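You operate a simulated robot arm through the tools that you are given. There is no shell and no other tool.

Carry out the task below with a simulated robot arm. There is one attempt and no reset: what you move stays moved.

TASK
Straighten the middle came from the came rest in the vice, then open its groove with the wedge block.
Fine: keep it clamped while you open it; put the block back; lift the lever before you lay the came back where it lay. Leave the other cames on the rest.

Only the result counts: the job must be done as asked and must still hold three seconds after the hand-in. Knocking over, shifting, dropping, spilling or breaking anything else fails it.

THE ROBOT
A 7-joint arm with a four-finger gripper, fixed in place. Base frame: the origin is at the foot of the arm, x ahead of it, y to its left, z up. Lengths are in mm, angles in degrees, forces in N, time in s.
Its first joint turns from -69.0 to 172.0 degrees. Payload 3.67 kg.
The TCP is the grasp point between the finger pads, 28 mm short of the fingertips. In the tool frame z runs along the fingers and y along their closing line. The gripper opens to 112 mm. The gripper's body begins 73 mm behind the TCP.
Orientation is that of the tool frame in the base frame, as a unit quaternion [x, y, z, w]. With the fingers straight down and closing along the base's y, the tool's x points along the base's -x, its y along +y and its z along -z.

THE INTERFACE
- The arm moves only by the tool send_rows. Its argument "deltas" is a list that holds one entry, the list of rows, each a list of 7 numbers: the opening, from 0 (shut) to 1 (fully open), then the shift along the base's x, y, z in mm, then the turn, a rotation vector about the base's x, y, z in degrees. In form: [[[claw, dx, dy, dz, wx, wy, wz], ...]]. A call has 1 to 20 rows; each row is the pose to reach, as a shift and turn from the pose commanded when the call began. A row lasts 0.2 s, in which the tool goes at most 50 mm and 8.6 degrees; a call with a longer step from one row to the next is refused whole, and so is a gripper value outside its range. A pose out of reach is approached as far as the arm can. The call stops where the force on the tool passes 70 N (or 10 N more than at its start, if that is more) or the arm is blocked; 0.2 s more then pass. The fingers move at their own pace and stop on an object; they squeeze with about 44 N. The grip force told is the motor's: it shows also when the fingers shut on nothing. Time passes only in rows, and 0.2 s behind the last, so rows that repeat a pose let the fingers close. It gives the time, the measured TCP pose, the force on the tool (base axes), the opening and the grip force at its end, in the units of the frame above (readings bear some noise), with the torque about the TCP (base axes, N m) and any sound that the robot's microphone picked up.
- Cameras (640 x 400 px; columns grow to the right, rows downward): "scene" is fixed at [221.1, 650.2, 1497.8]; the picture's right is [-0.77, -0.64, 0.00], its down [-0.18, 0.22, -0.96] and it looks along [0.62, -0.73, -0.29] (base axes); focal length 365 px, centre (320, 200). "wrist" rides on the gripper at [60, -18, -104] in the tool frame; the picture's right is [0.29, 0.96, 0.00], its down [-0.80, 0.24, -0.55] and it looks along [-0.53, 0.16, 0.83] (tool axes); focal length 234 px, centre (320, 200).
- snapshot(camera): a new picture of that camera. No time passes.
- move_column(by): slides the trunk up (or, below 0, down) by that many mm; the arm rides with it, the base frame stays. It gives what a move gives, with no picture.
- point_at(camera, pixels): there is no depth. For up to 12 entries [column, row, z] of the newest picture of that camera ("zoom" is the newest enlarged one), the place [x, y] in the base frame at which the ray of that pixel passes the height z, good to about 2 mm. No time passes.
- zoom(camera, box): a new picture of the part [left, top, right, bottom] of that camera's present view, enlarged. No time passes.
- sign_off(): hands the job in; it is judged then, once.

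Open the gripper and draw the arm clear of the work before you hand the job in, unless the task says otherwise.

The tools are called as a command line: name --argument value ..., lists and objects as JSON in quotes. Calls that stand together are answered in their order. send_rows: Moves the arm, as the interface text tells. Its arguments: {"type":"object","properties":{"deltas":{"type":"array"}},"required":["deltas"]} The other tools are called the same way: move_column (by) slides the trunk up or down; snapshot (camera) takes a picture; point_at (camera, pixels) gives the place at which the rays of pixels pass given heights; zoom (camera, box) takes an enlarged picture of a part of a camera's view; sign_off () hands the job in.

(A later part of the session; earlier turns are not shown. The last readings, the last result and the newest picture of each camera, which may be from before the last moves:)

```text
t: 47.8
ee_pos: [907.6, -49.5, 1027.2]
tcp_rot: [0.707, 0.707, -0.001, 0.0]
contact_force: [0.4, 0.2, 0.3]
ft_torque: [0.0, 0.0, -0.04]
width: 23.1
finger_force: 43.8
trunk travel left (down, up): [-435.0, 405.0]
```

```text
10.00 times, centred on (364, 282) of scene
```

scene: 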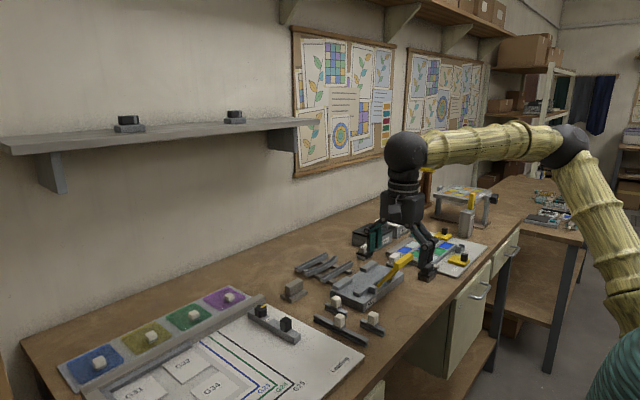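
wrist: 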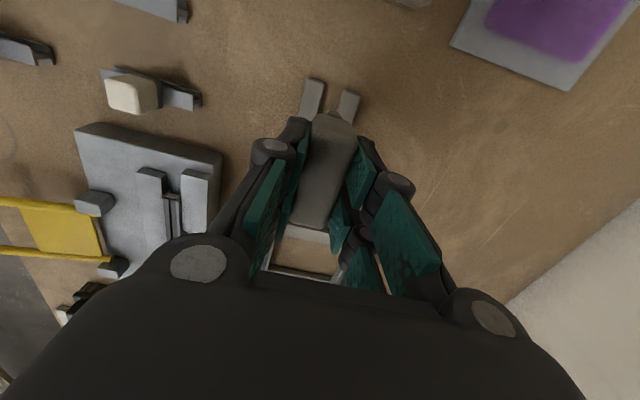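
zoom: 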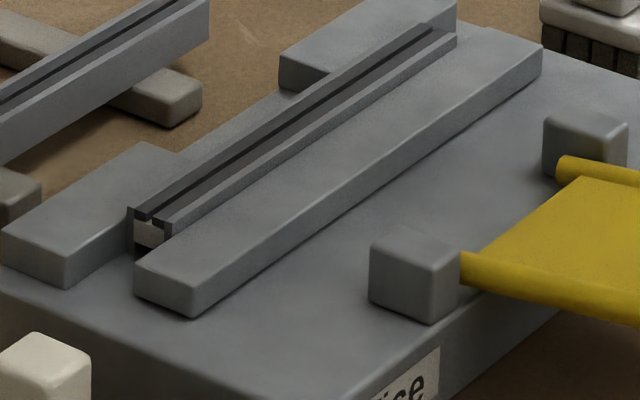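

The wedge has a tapered keel along its underside, centred on the block. I carry it towards the vice, high up (z≈1110), to measure the clamped groove from above.

send_rows --deltas '[[[0, 0, 0, 40, 0, 0, 0], [0, -15, -10, 80, 0, 0, 0], [0, -50, -35, 83, 0, 0, 0], [0, -85, -60, 83, 0, 0, 0], [0, -117, -80, 83, 0, 0, 0], [0, -117, -80, 83, 0, 0, 0]]]'

snapshot --camera "wrist"

zoom --camera "wrist" --box '[260, 60, 370, 150]'

```text
t: 49.2
ee_pos: [790.3, -129.2, 1110.6]
tcp_rot: [0.707, 0.707, -0.001, 0.0]
contact_force: [-0.2, -0.3, -0.3]
ft_torque: [0.01, 0.02, 0.0]
width: 22.9
finger_force: 43.5
trunk travel left (down, up): [-435.0, 405.0]
```

```text
taken
```

wrist: 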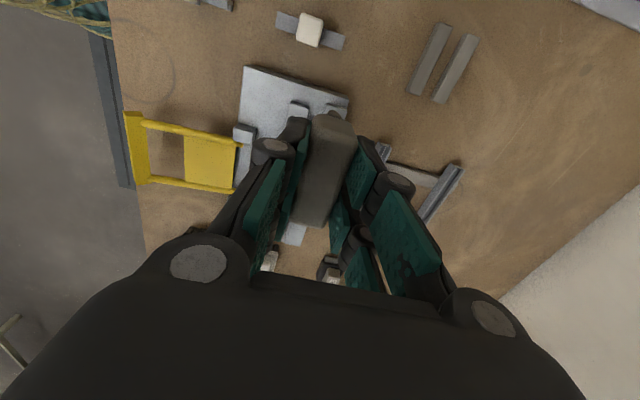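

```text
4.44 times, centred on (315, 105) of wrist
```

zoom: 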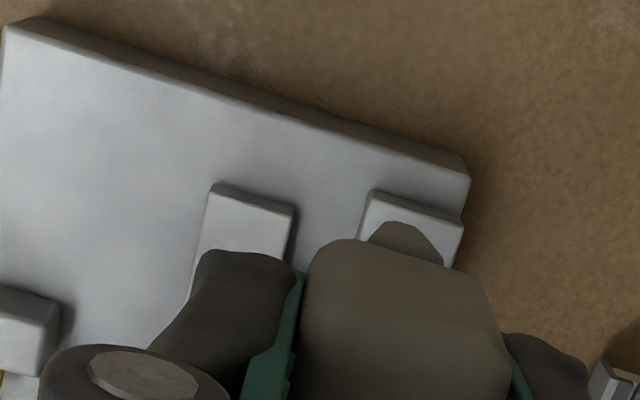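

The block hides the groove here, so I first use the scene view: slot ends at (347,283.7) and (375.2,264.7), with the flanges' outer edges.

zoom --camera "scene" --box '[336, 274, 368, 294]'

zoom --camera "scene" --box '[356, 258, 388, 278]'

point_at --camera "scene" --pixels '[[347, 283.7, 942], [375.2, 264.7, 942], [345, 283, 942], [349.5, 284.5, 942], [338.5, 287.2, 942], [366.2, 269.5, 942]]'

```text
16.00 times, centred on (352, 284) of scene
```

zoom: 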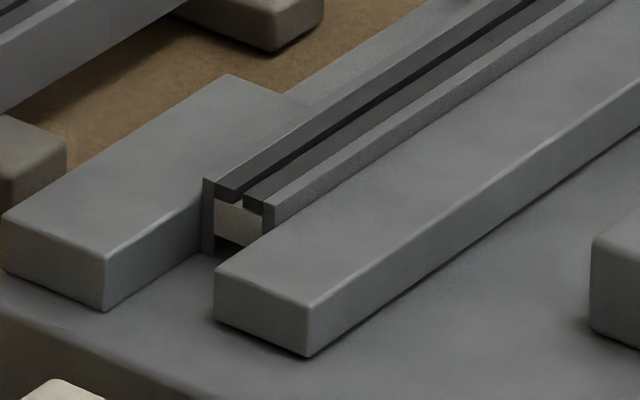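

```text
16.00 times, centred on (372, 268) of scene
```

zoom: 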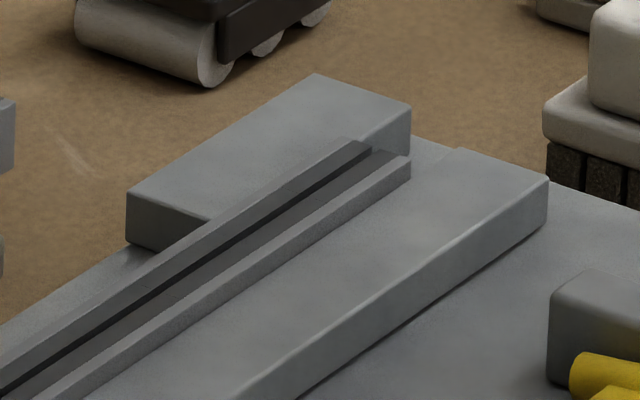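

```text
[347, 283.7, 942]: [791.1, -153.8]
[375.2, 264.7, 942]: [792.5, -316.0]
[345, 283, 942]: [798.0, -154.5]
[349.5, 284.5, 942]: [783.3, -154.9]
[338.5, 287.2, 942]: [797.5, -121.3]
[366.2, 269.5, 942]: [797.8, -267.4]
```

Groove centre from the scene: x ≈ 791 along the whole length, came top ≈ z 942. I go to (791, −160) and lower to z≈1003, keel bottom still ~12 mm above the came.

send_rows --deltas '[[[0, 0.5, -15, -30, 0, 0, 0], [0, 0.5, -31, -65, 0, 0, 0], [0, 0.5, -31, -95, 0, 0, 0], [0, 0.5, -31, -107, 0, 0, 0], [0, 0.5, -31, -107, 0, 0, 0]]]'

zoom --camera "scene" --box '[326, 256, 374, 296]'

zoom --camera "wrist" --box '[250, 80, 390, 280]'

```text
t: 50.4
ee_pos: [789.9, -160.1, 1003.4]
tcp_rot: [0.707, 0.707, 0.0, 0.001]
contact_force: [-0.5, -0.6, 0.5]
ft_torque: [-0.02, 0.0, -0.03]
width: 23.2
finger_force: 43.3
trunk travel left (down, up): [-435.0, 405.0]
```

```text
10.00 times, centred on (350, 276) of scene
```

zoom: 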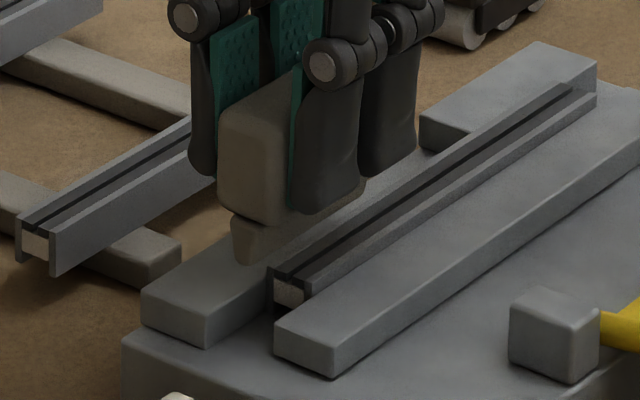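

```text
2.00 times, centred on (320, 180) of wrist
```

zoom: 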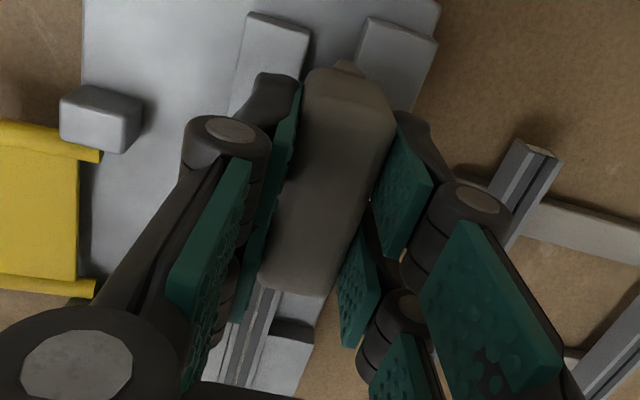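

I verify alignment: keel's bottom at its +y end in the scene (342.3,282.2), and the slot visible behind the block in the wrist view.

zoom --camera "wrist" --box '[260, 215, 340, 275]'

zoom --camera "scene" --box '[336, 270, 360, 290]'

```text
6.67 times, centred on (300, 245) of wrist
```

zoom: 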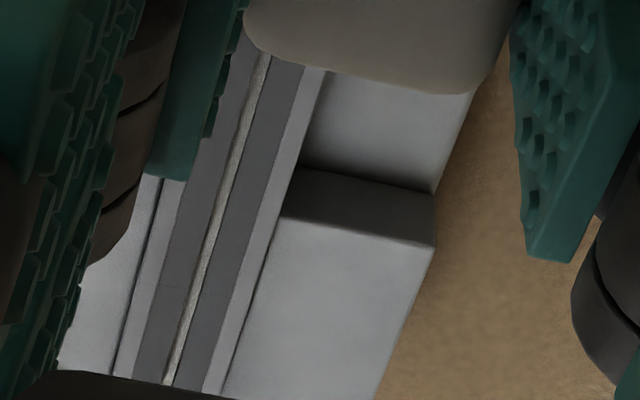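

```text
16.00 times, centred on (348, 280) of scene
```

zoom: 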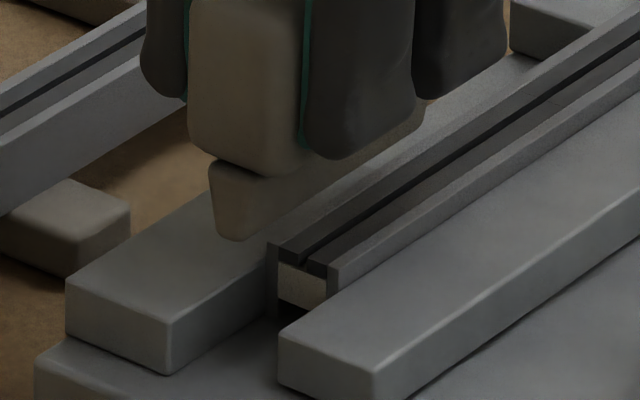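

point_at --camera "wrist" --pixels '[[291.3, 224, 942], [280.5, 261.5, 942], [285.9, 242.5, 942]]'

point_at --camera "scene" --pixels '[[342.56, 282.5, 950], [342.56, 282.5, 955], [342.56, 282.5, 960], [340.9, 282.3, 955], [344.2, 282.8, 955], [341.25, 277.5, 968], [348, 277.5, 968]]'

```text
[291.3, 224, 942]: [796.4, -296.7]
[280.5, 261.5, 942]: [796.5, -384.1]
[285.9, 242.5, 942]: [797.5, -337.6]
```

```text
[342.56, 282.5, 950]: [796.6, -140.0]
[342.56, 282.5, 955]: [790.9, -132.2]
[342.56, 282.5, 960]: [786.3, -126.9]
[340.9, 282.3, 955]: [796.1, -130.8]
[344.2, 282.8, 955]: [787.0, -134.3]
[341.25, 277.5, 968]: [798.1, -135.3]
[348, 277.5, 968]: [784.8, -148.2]
```

The wrist rays referred to the older snapshot; I retake the wrist picture and query again.

snapshot --camera "wrist"

point_at --camera "wrist" --pixels '[[291.3, 224, 942], [280.5, 261.5, 942], [285.9, 242.5, 942], [298.8, 239.8, 942], [297, 240.5, 942], [292.8, 251.4, 942], [282, 235, 942]]'

```text
taken
```

wrist: 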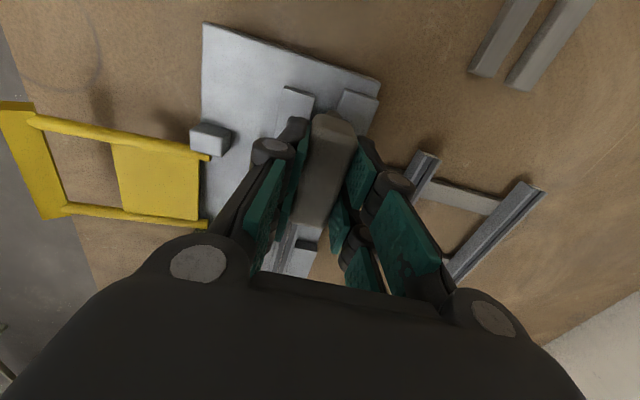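

```text
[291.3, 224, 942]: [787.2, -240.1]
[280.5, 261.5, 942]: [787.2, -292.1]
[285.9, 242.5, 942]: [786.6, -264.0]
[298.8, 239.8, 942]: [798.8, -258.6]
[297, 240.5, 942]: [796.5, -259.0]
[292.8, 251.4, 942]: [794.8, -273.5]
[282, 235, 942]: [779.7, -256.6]
```

Both cameras agree if the came top is at z≈945: groove x≈787.5. I shift −2.8 mm and lower in small steps to feel contact.

send_rows --deltas '[[[0, -2.8, 0, 0, 0, 0, 0], [0, -2.8, 0, -5, 0, 0, 0], [0, -2.8, 0, -5, 0, 0, 0]]]'

send_rows --deltas '[[[0, 0, 0, -2, 0, 0, 0], [0, 0, 0, -2, 0, 0, 0]]]'

send_rows --deltas '[[[0, 0, 0, -2, 0, 0, 0], [0, 0, 0, -2, 0, 0, 0]]]'

```text
t: 51.2
ee_pos: [787.8, -160.7, 1001.3]
tcp_rot: [0.707, 0.707, -0.001, 0.001]
contact_force: [0.4, -0.8, 0.2]
ft_torque: [0.01, 0.02, 0.0]
width: 23.0
finger_force: 43.5
trunk travel left (down, up): [-435.0, 405.0]
```

```text
t: 51.8
ee_pos: [788.2, -158.9, 998.0]
tcp_rot: [0.707, 0.708, -0.001, 0.0]
contact_force: [0.3, -0.1, -0.1]
ft_torque: [0.04, 0.01, 0.0]
width: 23.2
finger_force: 43.9
trunk travel left (down, up): [-435.0, 405.0]
```

```text
t: 52.4
ee_pos: [787.9, -159.8, 996.5]
tcp_rot: [0.707, 0.707, -0.001, -0.001]
contact_force: [0.2, -0.4, -1.2]
ft_torque: [0.0, -0.03, -0.01]
width: 23.1
finger_force: 44.4
trunk travel left (down, up): [-435.0, 405.0]
```

No contact yet; I continue with 2 mm steps.

send_rows --deltas '[[[0, 0, 0, -2, 0, 0, 0], [0, 0, 0, -2, 0, 0, 0]]]'

send_rows --deltas '[[[0, 0, 0, -1.5, 0, 0, 0], [0, 0, 0, -1.5, 0, 0, 0]]]'

send_rows --deltas '[[[0, 0, 0, -1.5, 0, 0, 0], [0, 0, 0, -1.5, 0, 0, 0]]]'

zoom --camera "scene" --box '[336, 270, 360, 290]'

```text
t: 53.0
ee_pos: [788.8, -160.3, 995.9]
tcp_rot: [0.707, 0.707, -0.001, 0.0]
contact_force: [1.5, -1.0, 6.9]
ft_torque: [-0.11, -0.09, 0.02]
width: 23.3
finger_force: 43.8
trunk travel left (down, up): [-435.0, 405.0]
```

```text
t: 53.6
ee_pos: [788.0, -161.3, 995.5]
tcp_rot: [0.707, 0.707, 0.001, 0.001]
contact_force: [8.7, -4.1, 25.8]
ft_torque: [-0.45, -0.41, 0.07]
width: 23.1
finger_force: 43.5
trunk travel left (down, up): [-435.0, 405.0]
```

```text
t: 54.2
ee_pos: [785.9, -159.7, 994.7]
tcp_rot: [0.707, 0.707, 0.001, 0.001]
contact_force: [11.4, -3.8, 43.3]
ft_torque: [-0.62, -0.58, 0.12]
width: 23.3
finger_force: 44.0
trunk travel left (down, up): [-435.0, 405.0]
```

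```text
16.00 times, centred on (348, 280) of scene
```

zoom: 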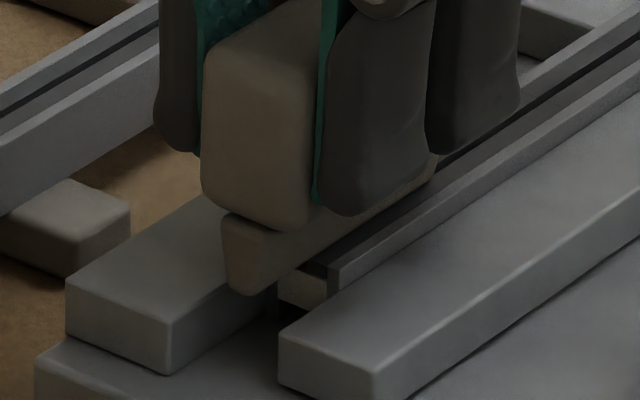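

Contact at z≈995.5: the keel bears on the came. I check the keel's lateral position relative to the slot in both views.

point_at --camera "scene" --pixels '[[343.3, 285.8, 946], [343.3, 285.8, 948], [347, 283.7, 945], [375.2, 264.7, 945]]'

snapshot --camera "wrist"

zoom --camera "wrist" --box '[270, 90, 370, 160]'

zoom --camera "wrist" --box '[250, 205, 340, 275]'

```text
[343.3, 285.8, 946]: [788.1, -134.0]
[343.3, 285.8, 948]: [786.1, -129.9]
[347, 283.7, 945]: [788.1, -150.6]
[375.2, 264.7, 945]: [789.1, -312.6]
```

```text
taken
```

wrist: 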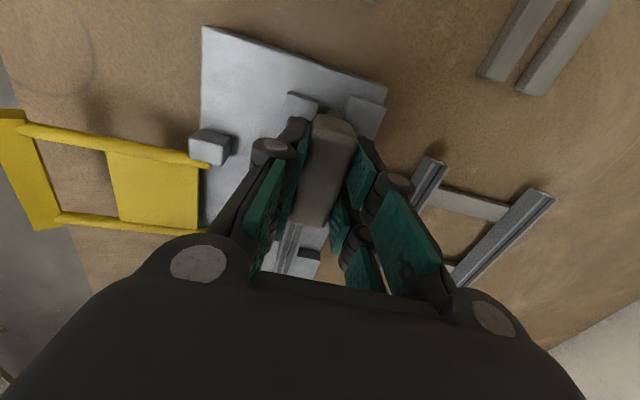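

```text
5.71 times, centred on (320, 125) of wrist
```

zoom: 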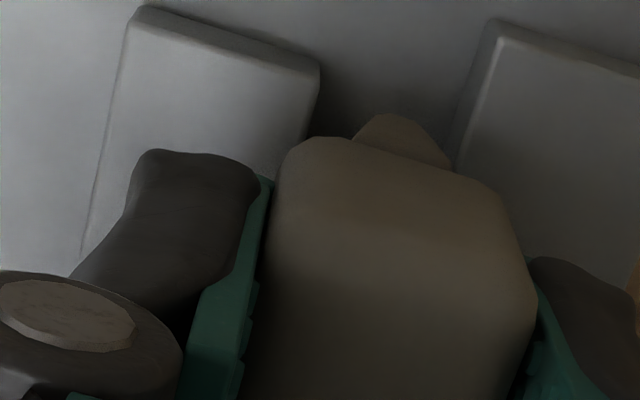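

```text
5.71 times, centred on (295, 240) of wrist
```

zoom: 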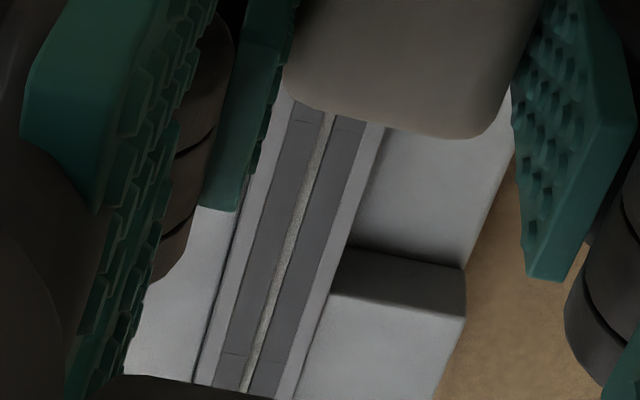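

point_at --camera "zoom" --pixels '[[327, 118, 945], [296, 225, 945], [265, 330, 945], [375, 180, 945], [268, 150, 945], [345, 275, 945]]'

```text
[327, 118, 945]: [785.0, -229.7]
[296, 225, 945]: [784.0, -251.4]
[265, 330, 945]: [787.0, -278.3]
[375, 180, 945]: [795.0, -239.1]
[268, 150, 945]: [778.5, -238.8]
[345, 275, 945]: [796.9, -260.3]
```

Keel appears about 0.5–1 mm to the −x side of the slot. I ease off to a light press and search in +x for a drop into the slot.

send_rows --deltas '[[[0, 0, 0, 2.2, 0, 0, 0], [0, 0, 0, 2.2, 0, 0, 0], [0, 0, 0, 2.2, 0, 0, 0]]]'

send_rows --deltas '[[[0, 0.6, 0, 0, 0, 0, 0], [0, 0.6, 0, 0, 0, 0, 0]]]'

send_rows --deltas '[[[0, 0.6, 0, 0, 0, 0, 0], [0, 0.6, 0, 0, 0, 0, 0]]]'

send_rows --deltas '[[[0, 0.6, 0, 0, 0, 0, 0], [0, 0.6, 0, 0, 0, 0, 0]]]'

```text
t: 55.0
ee_pos: [785.8, -160.1, 994.6]
tcp_rot: [0.707, 0.707, -0.001, 0.001]
contact_force: [4.4, -0.4, 32.9]
ft_torque: [-0.19, -0.15, 0.02]
width: 23.1
finger_force: 43.7
trunk travel left (down, up): [-435.0, 405.0]
```

```text
t: 55.6
ee_pos: [786.6, -158.5, 993.9]
tcp_rot: [0.707, 0.707, 0.0, 0.0]
contact_force: [-4.6, 2.0, 28.1]
ft_torque: [-0.01, 0.24, -0.05]
width: 22.9
finger_force: 43.9
trunk travel left (down, up): [-435.0, 405.0]
```

```text
t: 56.2
ee_pos: [787.7, -160.3, 993.3]
tcp_rot: [0.707, 0.707, 0.0, 0.001]
contact_force: [-9.4, 2.9, 22.6]
ft_torque: [0.11, 0.52, -0.01]
width: 22.9
finger_force: 43.4
trunk travel left (down, up): [-435.0, 405.0]
```

```text
t: 56.8
ee_pos: [789.3, -161.2, 995.3]
tcp_rot: [0.708, 0.707, 0.0, 0.001]
contact_force: [-7.2, 0.9, 18.5]
ft_torque: [0.03, 0.32, -0.02]
width: 23.0
finger_force: 44.1
trunk travel left (down, up): [-435.0, 405.0]
```

It only slides with friction; no clear drop. I return to x≈788 and sweep a first 30 mm along the groove under ~20 N to see whether the slot opens.

send_rows --deltas '[[[0, -1.3, 0, 0, 0, 0, 0], [0, -1.3, -3, -0.3, 0, 0, 0], [0, -1.3, -9, -0.3, 0, 0, 0], [0, -1.3, -15, -0.3, 0, 0, 0], [0, -1.3, -21, -0.3, 0, 0, 0], [0, -1.3, -27, -0.3, 0, 0, 0], [0, -1.3, -30, -0.3, 0, 0, 0]]]'

zoom --camera "scene" --box '[336, 262, 368, 290]'

zoom --camera "wrist" --box '[270, 70, 370, 160]'

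```text
t: 58.4
ee_pos: [787.0, -188.0, 993.9]
tcp_rot: [0.708, 0.706, 0.0, 0.001]
contact_force: [-1.1, 6.0, 15.8]
ft_torque: [0.54, 0.09, 0.0]
width: 23.0
finger_force: 43.5
trunk travel left (down, up): [-435.0, 405.0]
```

```text
14.29 times, centred on (352, 276) of scene
```

zoom: 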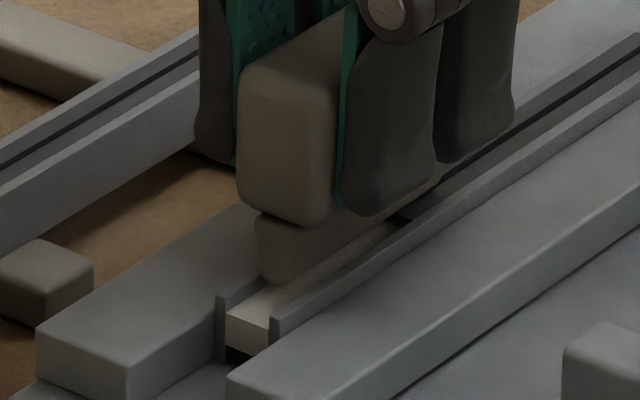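

```text
4.44 times, centred on (320, 115) of wrist
```

zoom: 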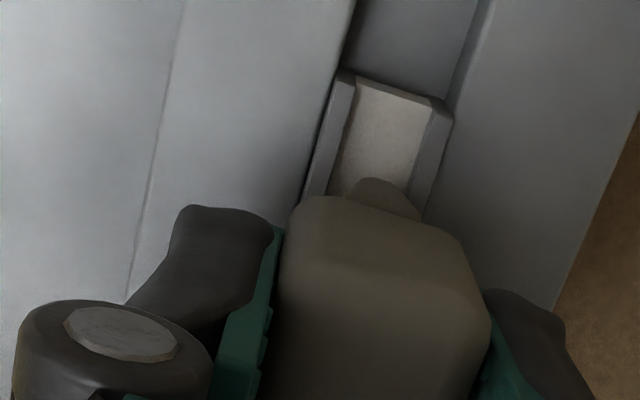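

Excellent — the lips are opened where the wedge passed (open channel visible behind it). I continue the sweep along the came.

send_rows --deltas '[[[0, 0, -6, -0.3, 0, 0, 0], [0, 0, -12, -0.3, 0, 0, 0], [0, 0, -18, -0.3, 0, 0, 0], [0, 0, -24, -0.3, 0, 0, 0], [0, 0, -30, -0.3, 0, 0, 0], [0, 0, -36, -0.3, 0, 0, 0], [0, 0, -42, -0.3, 0, 0, 0], [0, 0, -48, -0.3, 0, 0, 0], [0, 0, -54, -0.3, 0, 0, 0]]]'

zoom --camera "scene" --box '[336, 252, 384, 290]'

```text
t: 60.4
ee_pos: [787.8, -242.8, 994.1]
tcp_rot: [0.708, 0.706, 0.0, 0.001]
contact_force: [-1.5, 6.9, 21.4]
ft_torque: [0.44, 0.05, -0.03]
width: 23.0
finger_force: 44.4
trunk travel left (down, up): [-435.0, 405.0]
```

```text
10.53 times, centred on (360, 271) of scene
```

zoom: 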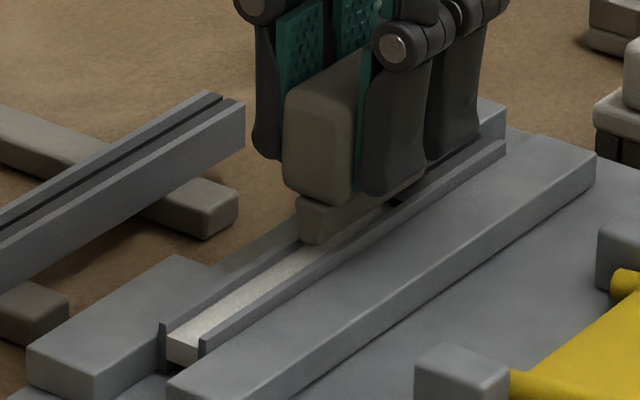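

The channel opens cleanly. I sweep on past the −y end of the came.

send_rows --deltas '[[[0, 0, -6, 0, 0, 0, 0], [0, 0, -12, 0, 0, 0, 0], [0, 0, -18, 0, 0, 0, 0], [0, 0, -24, 0, 0, 0, 0], [0, 0, -30, 0, 0, 0, 0], [0, 0, -36, 0, 0, 0, 0], [0, 0, -42, 0, 0, 0, 0], [0, 0, -48, 0, 0, 0, 0], [0, 0, -54, 0, 0, 0, 0], [0, 0, -60, 0, 0, 0, 0]]]'

zoom --camera "scene" --box '[336, 246, 392, 290]'

snapshot --camera "wrist"

```text
t: 62.6
ee_pos: [788.0, -304.5, 994.5]
tcp_rot: [0.707, 0.707, -0.001, 0.001]
contact_force: [-0.6, 4.6, 16.8]
ft_torque: [0.47, 0.02, 0.03]
width: 22.9
finger_force: 44.0
trunk travel left (down, up): [-435.0, 405.0]
```

```text
9.09 times, centred on (364, 268) of scene
```

zoom: 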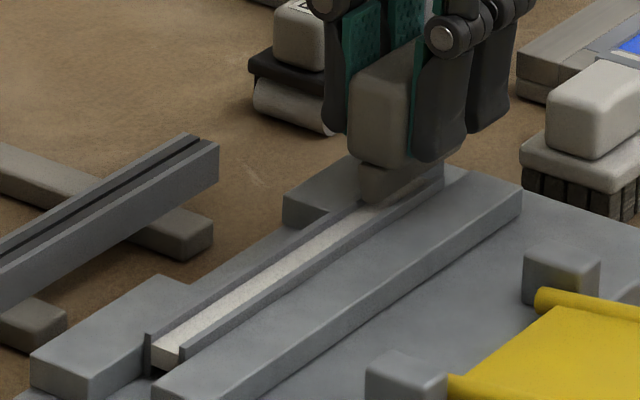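

```text
taken
```

wrist: 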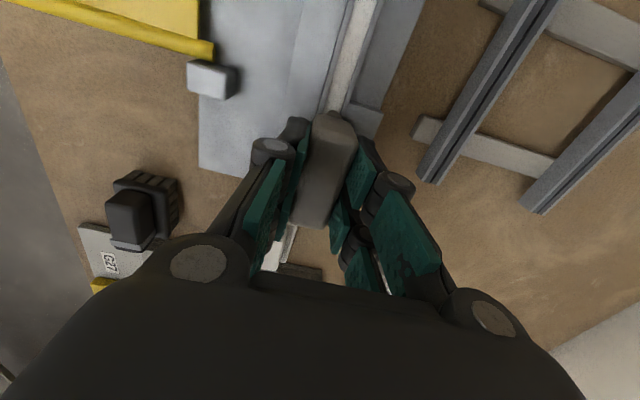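

Nearly at the end; I sweep 8 mm further, then lift off straight up and inspect the groove.

send_rows --deltas '[[[0, 0, -4, 0, 0, 0, 0], [0, 0, -8, 0, 0, 0, 0], [0, 0, -8, 4, 0, 0, 0], [0, 0, -8, 20, 0, 0, 0], [0, 0, -8, 45, 0, 0, 0], [0, 0, -8, 76.4, 0, 0, 0], [0, 0, -8, 76.4, 0, 0, 0]]]'

zoom --camera "scene" --box '[336, 246, 392, 296]'

snapshot --camera "wrist"

```text
t: 64.2
ee_pos: [788.5, -313.1, 1069.1]
tcp_rot: [0.707, 0.707, 0.0, -0.001]
contact_force: [0.4, -0.4, -1.0]
ft_torque: [0.06, 0.05, 0.02]
width: 23.0
finger_force: 43.9
trunk travel left (down, up): [-435.0, 405.0]
```

```text
8.00 times, centred on (364, 271) of scene
```

zoom: 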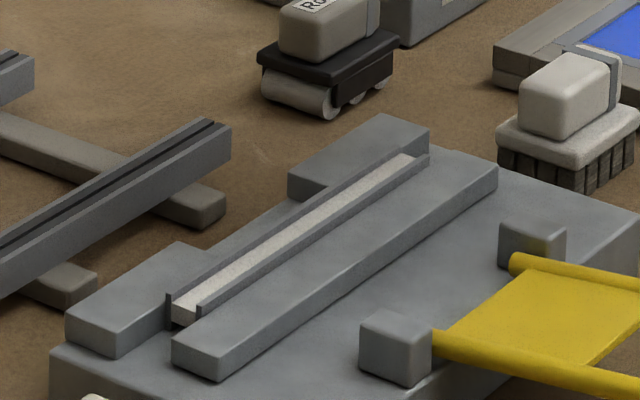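

```text
taken
```

wrist: 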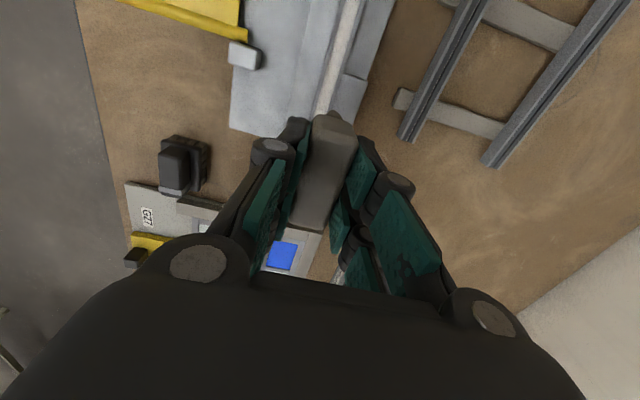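

The groove is open over its full length and the lever is still down. Now I bring the block back above its holder.

send_rows --deltas '[[[0, 10, 25, 0, 0, 0, 0], [0, 28, 65, 0, 0, 0, 0], [0, 46, 105, 0, 0, 0, 0], [0, 64, 145, 0, 0, 0, 0], [0, 82, 185, 0, 0, 0, 0], [0, 100, 225, 0, 0, 0, 0], [0, 114, 253, 0, 0, 0, 0], [0, 118.8, 263, 0, 0, 0, 0], [0, 118.8, 263, -30, 0, 0, 0], [0, 118.8, 263, -60, 0, 0, 0], [0, 118.8, 263, -60, 0, 0, 0]]]'

snapshot --camera "wrist"

zoom --camera "scene" --box '[260, 232, 340, 302]'

```text
t: 66.6
ee_pos: [907.2, -47.1, 1008.8]
tcp_rot: [0.707, 0.707, 0.0, 0.0]
contact_force: [-0.3, -0.2, 0.4]
ft_torque: [0.03, -0.01, 0.0]
width: 23.1
finger_force: 44.2
trunk travel left (down, up): [-435.0, 405.0]
```

```text
taken
```

wrist: 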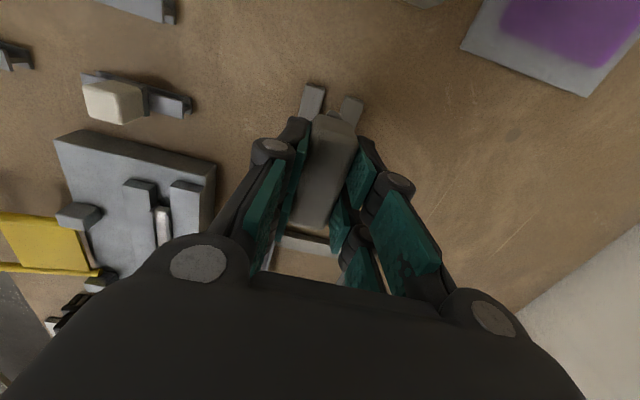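

```text
5.71 times, centred on (300, 267) of scene
```

zoom: 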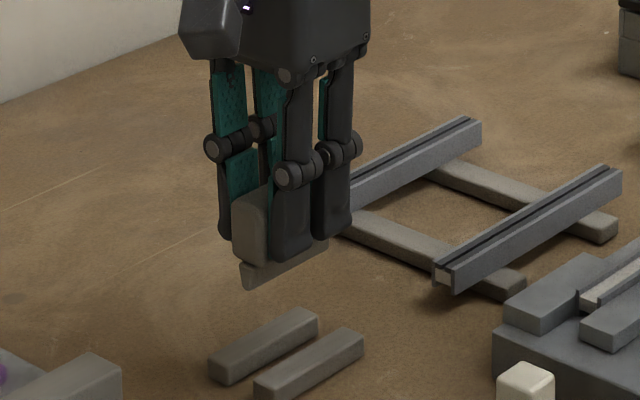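

Above the holder. I descend to 8 mm above the seat and check readings and view.

send_rows --deltas '[[[0, 0, 0, -20, 0, 0, 0], [0, 0, 0, -40, 0, 0, 0], [0, 0, 0, -52, 0, 0, 0], [0, 0, 0, -52, 0, 0, 0]]]'

zoom --camera "scene" --box '[272, 262, 328, 302]'

zoom --camera "wrist" --box '[270, 60, 370, 150]'

```text
t: 67.6
ee_pos: [907.0, -48.6, 956.6]
tcp_rot: [0.708, 0.706, -0.001, 0.001]
contact_force: [-0.6, 0.3, -0.7]
ft_torque: [-0.03, 0.01, 0.0]
width: 23.1
finger_force: 44.0
trunk travel left (down, up): [-435.0, 405.0]
```

```text
10.00 times, centred on (300, 282) of scene
```

zoom: 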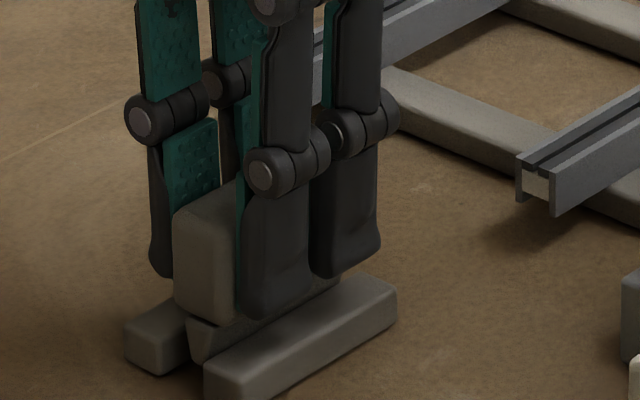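

```text
4.44 times, centred on (320, 105) of wrist
```

zoom: 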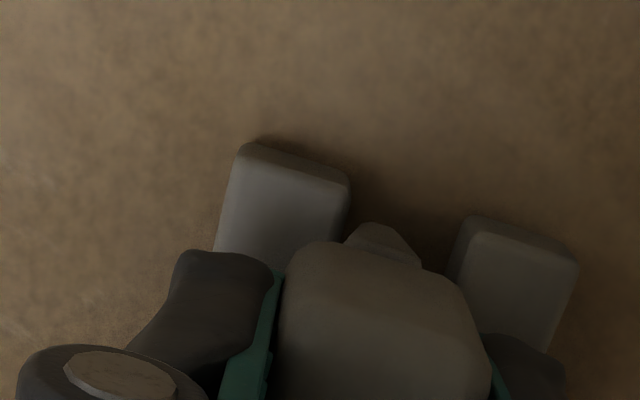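

The keel is over the gap between the rails. I nudge +1 mm in x (original centre was ≈909) and lower to contact.

send_rows --deltas '[[[0, 1, -0.5, -3, 0, 0, 0], [0, 1, -0.5, -5, 0, 0, 0], [0, 1, -0.5, -5, 0, 0, 0]]]'

send_rows --deltas '[[[0, 0, 0, -2, 0, 0, 0], [0, 0, 0, -2, 0, 0, 0]]]'

send_rows --deltas '[[[0, 0, 0, -1, 0, 0, 0], [0, 0, 0, -1, 0, 0, 0]]]'

```text
t: 68.4
ee_pos: [907.9, -48.9, 952.0]
tcp_rot: [0.707, 0.707, 0.0, 0.0]
contact_force: [-0.3, -0.5, 0.0]
ft_torque: [0.0, 0.01, 0.0]
width: 23.1
finger_force: 44.5
trunk travel left (down, up): [-435.0, 405.0]
```

```text
t: 69.0
ee_pos: [908.8, -47.5, 949.6]
tcp_rot: [0.707, 0.708, -0.001, 0.001]
contact_force: [-0.3, -0.3, 0.3]
ft_torque: [0.0, -0.01, 0.01]
width: 23.3
finger_force: 43.9
trunk travel left (down, up): [-435.0, 405.0]
```

```text
t: 69.6
ee_pos: [907.8, -48.2, 948.4]
tcp_rot: [0.707, 0.707, -0.001, 0.001]
contact_force: [-0.2, -0.5, -0.7]
ft_torque: [0.01, -0.04, 0.0]
width: 23.2
finger_force: 43.9
trunk travel left (down, up): [-435.0, 405.0]
```

Still no contact at the original height, so I lower in 1 mm steps.

send_rows --deltas '[[[0, 0, -0.8, -1, 0, 0, 0], [0, 0, -0.8, -1, 0, 0, 0]]]'

send_rows --deltas '[[[0, 0, 0, -1, 0, 0, 0], [0, 0, 0, -1, 0, 0, 0]]]'

zoom --camera "scene" --box '[276, 272, 324, 302]'

```text
t: 70.2
ee_pos: [908.1, -50.4, 947.2]
tcp_rot: [0.707, 0.708, -0.001, 0.001]
contact_force: [0.3, 0.1, 0.9]
ft_torque: [0.01, -0.05, 0.02]
width: 23.1
finger_force: 44.1
trunk travel left (down, up): [-435.0, 405.0]
```

```text
t: 70.8
ee_pos: [908.1, -49.7, 947.9]
tcp_rot: [0.708, 0.707, -0.001, 0.0]
contact_force: [1.4, -0.1, 5.1]
ft_torque: [-0.18, -0.07, 0.07]
width: 23.1
finger_force: 44.1
trunk travel left (down, up): [-435.0, 405.0]
```

```text
13.33 times, centred on (300, 287) of scene
```

zoom: 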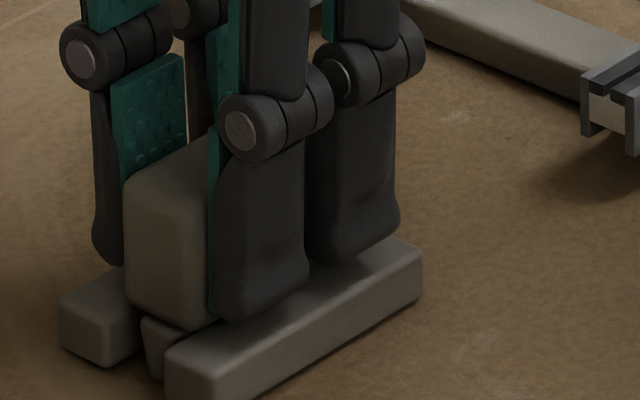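

Seated (Fz 5 N) and the block's corner is within ~1 mm of its original picture position. I open and lift away.

send_rows --deltas '[[[0.25, 0, 0, 0, 0, 0, 0], [0.35, 0, 0, 0, 0, 0, 0], [0.42, 0, 0, 0, 0, 0, 0], [0.42, 0, 0, 10, 0, 0, 0], [0.42, 0, 0, 40, 0, 0, 0], [0.42, 0, 0, 80, 0, 0, 0], [0.42, 0, 0, 120, 0, 0, 0], [0.42, 0, 0, 120, 0, 0, 0]]]'

snapshot --camera "wrist"

zoom --camera "scene" --box '[276, 272, 324, 302]'

```text
t: 72.6
ee_pos: [908.8, -53.2, 1068.1]
tcp_rot: [0.707, 0.707, -0.001, 0.001]
contact_force: [1.1, -1.1, 0.0]
ft_torque: [0.02, 0.02, -0.03]
width: 46.9
finger_force: 0.1
trunk travel left (down, up): [-435.0, 405.0]
```

```text
taken
```

wrist: 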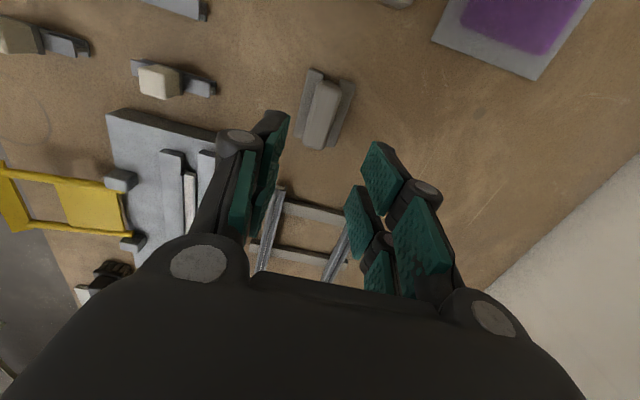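

```text
13.33 times, centred on (300, 287) of scene
```

zoom: 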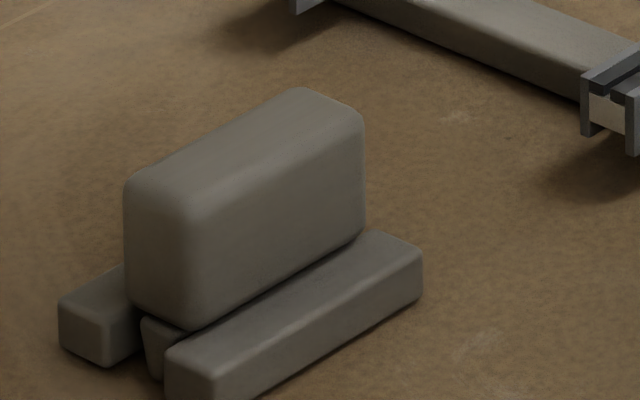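

The block is back on its rails. Now to the lever: I go above the lowered handle (≈(596,−231)) at safe height to view it.

send_rows --deltas '[[[0.42, -30, -15, 20, 0, 0, 0], [0.42, -70, -38, 30, 0, 0, 0], [0.42, -110, -61, 30, 0, 0, 0], [0.42, -150, -84, 30, 0, 0, 0], [0.42, -190, -107, 30, 0, 0, 0], [0.42, -230, -130, 30, 0, 0, 0], [0.42, -270, -153, 30, 0, 0, 0], [0.42, -305, -172, 30, 0, 0, 0], [0.42, -312, -179, 30, 0, 0, 0], [0.42, -312, -179, 30, 0, 0, 0]]]'

snapshot --camera "wrist"

zoom --camera "scene" --box '[362, 242, 442, 302]'

```text
t: 74.8
ee_pos: [595.2, -228.7, 1097.8]
tcp_rot: [0.707, 0.707, -0.001, 0.001]
contact_force: [0.2, -0.1, -0.2]
ft_torque: [-0.03, 0.0, 0.0]
width: 47.2
finger_force: 0.1
trunk travel left (down, up): [-435.0, 405.0]
```

```text
taken
```

wrist: 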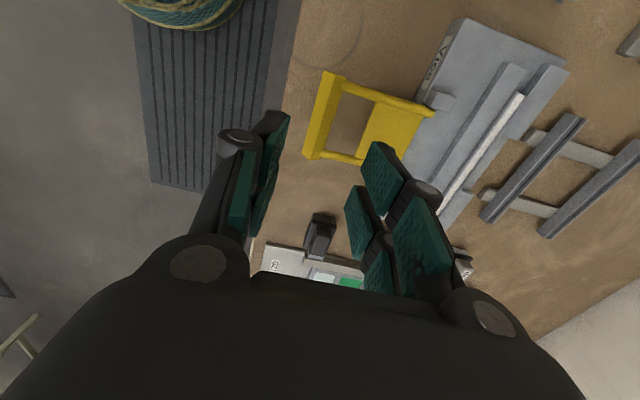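

```text
6.67 times, centred on (402, 272) of scene
```

zoom: 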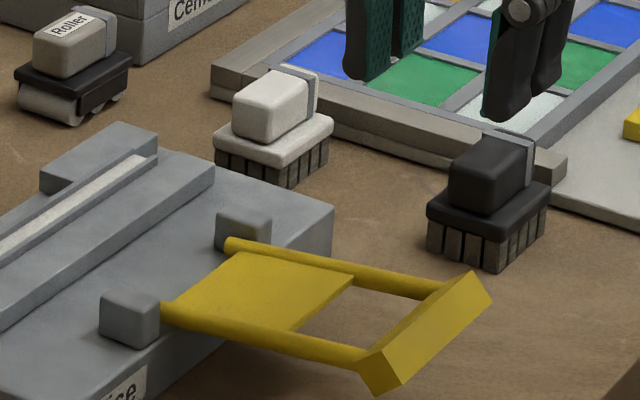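

zoom --camera "wrist" --box '[290, 55, 450, 175]'

point_at --camera "wrist" --pixels '[[322, 72, 950], [341, 77, 950], [303, 156, 950], [322, 160, 950], [345, 93, 945], [374, 103, 945], [360, 152, 945], [330, 150, 945]]'

zoom --camera "scene" --box '[404, 276, 444, 306]'

```text
3.33 times, centred on (370, 115) of wrist
```

zoom: 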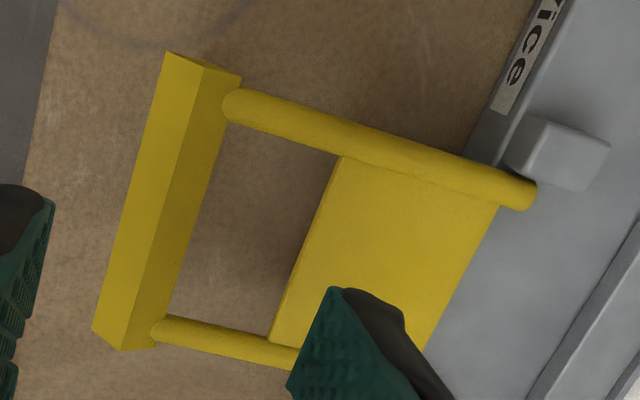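

```text
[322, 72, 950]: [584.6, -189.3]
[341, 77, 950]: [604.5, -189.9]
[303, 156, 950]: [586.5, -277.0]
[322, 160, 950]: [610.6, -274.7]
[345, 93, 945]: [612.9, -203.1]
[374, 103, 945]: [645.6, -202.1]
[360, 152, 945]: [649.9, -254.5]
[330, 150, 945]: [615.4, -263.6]
```

```text
13.33 times, centred on (424, 291) of scene
```

zoom: 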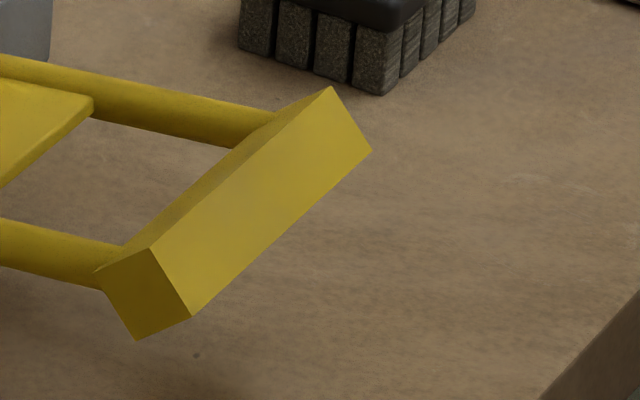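

point_at --camera "scene" --pixels '[[410.7, 298.05, 930], [410.7, 298.05, 940], [410.7, 298.05, 950], [411.25, 294.6, 950], [411.25, 294.6, 960], [410.3, 301.5, 930], [410.3, 301.5, 940]]'

```text
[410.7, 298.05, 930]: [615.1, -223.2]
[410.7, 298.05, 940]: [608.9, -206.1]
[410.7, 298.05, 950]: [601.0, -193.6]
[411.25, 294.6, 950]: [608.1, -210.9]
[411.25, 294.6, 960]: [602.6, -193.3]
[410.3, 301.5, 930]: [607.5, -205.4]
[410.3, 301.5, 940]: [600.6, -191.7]
```

Handle centre ≈(597, −232, 952); the window behind it spans x 613–646, enough for the finger. I descend with a 40 mm opening around the bar.

send_rows --deltas '[[[0.36, 1.5, -3, -30, 0, 0, 0], [0.36, 1.5, -3, -65, 0, 0, 0], [0.36, 1.5, -3, -95, 0, 0, 0], [0.36, 1.5, -3, -110, 0, 0, 0], [0.36, 1.5, -3, -110, 0, 0, 0]]]'

zoom --camera "scene" --box '[372, 242, 442, 302]'

snapshot --camera "wrist"

```text
t: 76.0
ee_pos: [597.0, -230.3, 984.9]
tcp_rot: [0.707, 0.707, -0.001, 0.0]
contact_force: [0.0, 1.1, -0.1]
ft_torque: [0.01, 0.01, 0.02]
width: 40.3
finger_force: 0.0
trunk travel left (down, up): [-435.0, 405.0]
```

```text
6.67 times, centred on (407, 272) of scene
```

zoom: 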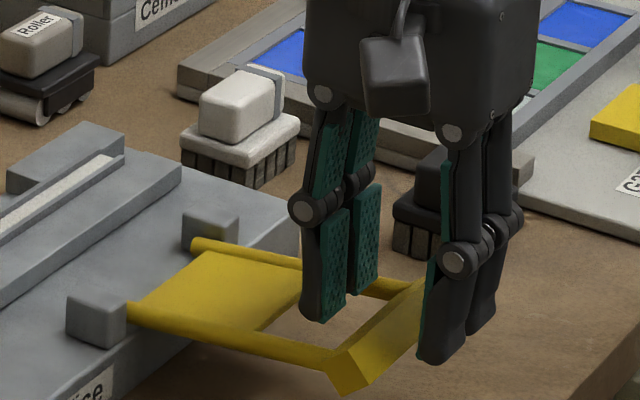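

```text
taken
```

wrist: 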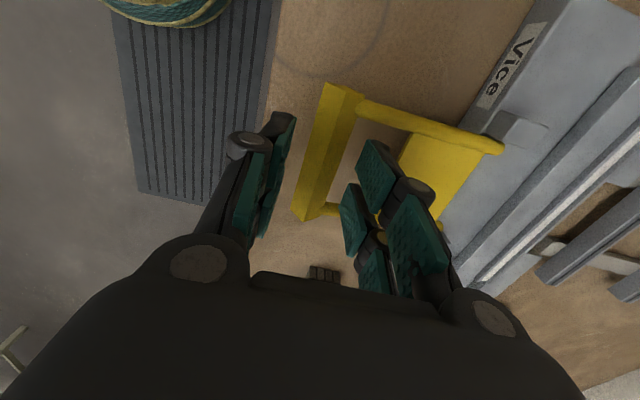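

The fingers straddle the bar with one in the window. I lower to z≈957 and close on the handle.

send_rows --deltas '[[[0.36, 0, -0.5, -10, 0, 0, 0], [0.36, 0, -0.5, -20, 0, 0, 0], [0.36, 0, -0.5, -28, 0, 0, 0], [0.36, 0, -0.5, -28, 0, 0, 0]]]'

send_rows --deltas '[[[0.25, 0, 0, 0, 0, 0, 0], [0.15, 0, 0, 0, 0, 0, 0], [0.1, 0, 0, 0, 0, 0, 0], [0, 0, 0, 0, 0, 0, 0], [0, 0, 0, 0, 0, 0, 0]]]'

zoom --camera "scene" --box '[372, 242, 442, 302]'

```text
t: 77.0
ee_pos: [597.9, -233.1, 958.3]
tcp_rot: [0.708, 0.706, -0.001, 0.001]
contact_force: [0.1, 0.6, -0.4]
ft_torque: [0.01, -0.01, -0.02]
width: 40.2
finger_force: 0.0
trunk travel left (down, up): [-435.0, 405.0]
```

```text
t: 78.2
ee_pos: [598.0, -232.1, 957.4]
tcp_rot: [0.707, 0.707, -0.001, 0.0]
contact_force: [1.9, -0.1, -1.0]
ft_torque: [0.05, -0.01, 0.17]
width: 16.9
finger_force: 45.0
trunk travel left (down, up): [-435.0, 405.0]
```

```text
6.67 times, centred on (407, 272) of scene
```

zoom: 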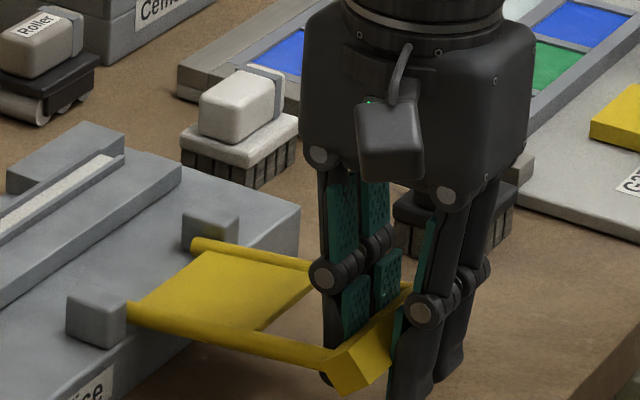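

Held at 16.9 mm. I lift along the hinge arc in small rows, watching the force.

send_rows --deltas '[[[0, 1, 0, 5, 0, 0, 0], [0, 2, 0, 10, 0, 0, 0], [0, 3, 0, 15, 0, 0, 0]]]'

zoom --camera "scene" --box '[336, 242, 442, 302]'

```text
t: 79.0
ee_pos: [601.2, -233.3, 973.4]
tcp_rot: [0.707, 0.707, -0.002, 0.0]
contact_force: [1.3, 1.5, -4.0]
ft_torque: [-0.33, 0.25, 0.28]
width: 17.2
finger_force: 45.3
trunk travel left (down, up): [-435.0, 405.0]
```

```text
6.04 times, centred on (389, 272) of scene
```

zoom: 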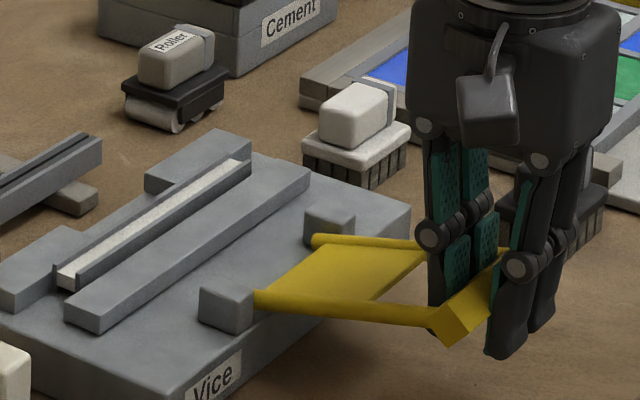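

The lever rises and the jaw backs off. I continue along the arc.

send_rows --deltas '[[[0, 2, 0, 6.5, 0, 0, 0], [0, 4.5, 0, 13.4, 0, 0, 0], [0, 7.3, 0, 20, 0, 0, 0], [0, 10.5, 0, 26.2, 0, 0, 0], [0, 14.2, 0, 32.3, 0, 0, 0], [0, 18.2, 0, 38.1, 0, 0, 0]]]'

zoom --camera "scene" --box '[336, 232, 442, 302]'

```text
t: 80.4
ee_pos: [618.7, -233.2, 1012.9]
tcp_rot: [0.708, 0.706, 0.0, 0.0]
contact_force: [-5.1, 1.9, -1.4]
ft_torque: [-0.01, 0.36, 0.2]
width: 17.1
finger_force: 45.4
trunk travel left (down, up): [-435.0, 405.0]
```

```text
5.71 times, centred on (389, 267) of scene
```

zoom: 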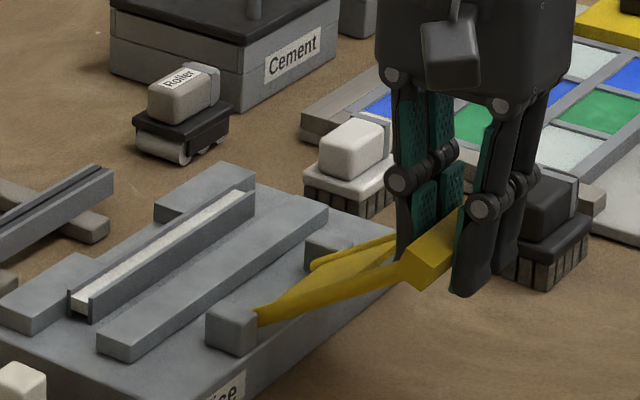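

Came stays put while the bar retracts. I continue up to the original lever angle.

send_rows --deltas '[[[0, 4.4, 0, 5.7, 0, 0, 0], [0, 9, 0, 11, 0, 0, 0], [0, 14, 0, 16, 0, 0, 0], [0, 19.2, 0, 20.7, 0, 0, 0], [0, 24, 0, 24.5, 0, 0, 0], [0, 28, 0, 27.3, 0, 0, 0], [0, 28, 0, 27.3, 0, 0, 0]]]'

zoom --camera "scene" --box '[336, 232, 442, 302]'

```text
t: 82.0
ee_pos: [645.7, -233.0, 1038.9]
tcp_rot: [0.707, 0.707, -0.001, 0.001]
contact_force: [-5.6, -0.4, 2.2]
ft_torque: [-0.17, 0.22, 0.17]
width: 17.2
finger_force: 45.4
trunk travel left (down, up): [-435.0, 405.0]
```

```text
5.71 times, centred on (389, 267) of scene
```

zoom: 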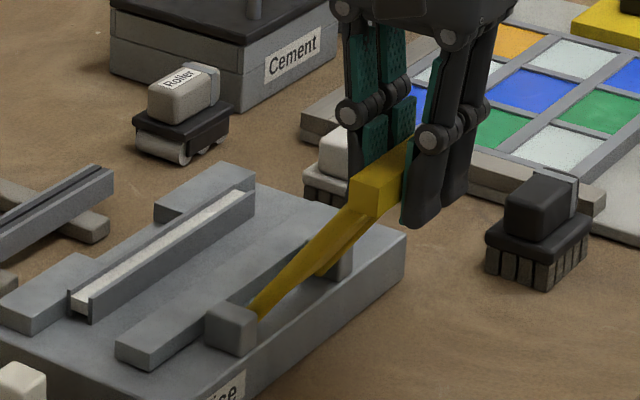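

Lever is back up as at the start. I release it and rise straight up.

send_rows --deltas '[[[0.2, 0, 0, 0, 0, 0, 0], [0.36, 0, 0, 0, 0, 0, 0], [0.36, 0, 0, 3, 0, 0, 0], [0.36, 0, 0, 20, 0, 0, 0], [0.36, 0, 0, 55, 0, 0, 0], [0.36, 0, 0, 75, 0, 0, 0], [0.36, 0, 0, 75, 0, 0, 0]]]'

snapshot --camera "wrist"

zoom --camera "scene" --box '[330, 242, 422, 302]'

```text
t: 83.6
ee_pos: [646.2, -233.2, 1115.1]
tcp_rot: [0.707, 0.707, -0.001, -0.001]
contact_force: [-0.3, -0.3, -0.3]
ft_torque: [-0.01, -0.02, -0.02]
width: 40.1
finger_force: 0.0
trunk travel left (down, up): [-435.0, 405.0]
```

```text
taken
```

wrist: 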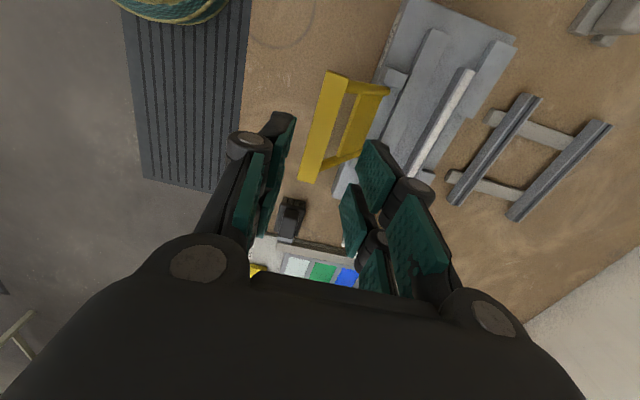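

```text
6.67 times, centred on (376, 272) of scene
```

zoom: 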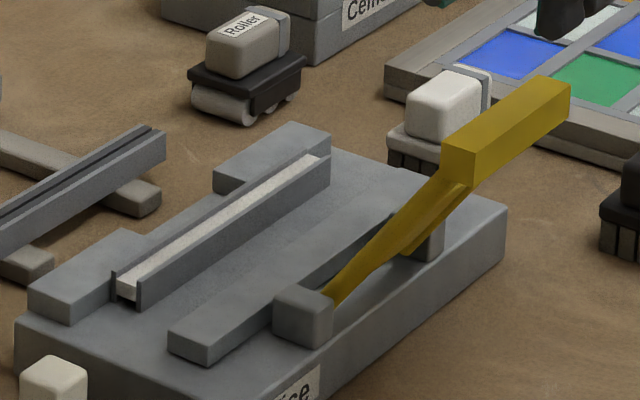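

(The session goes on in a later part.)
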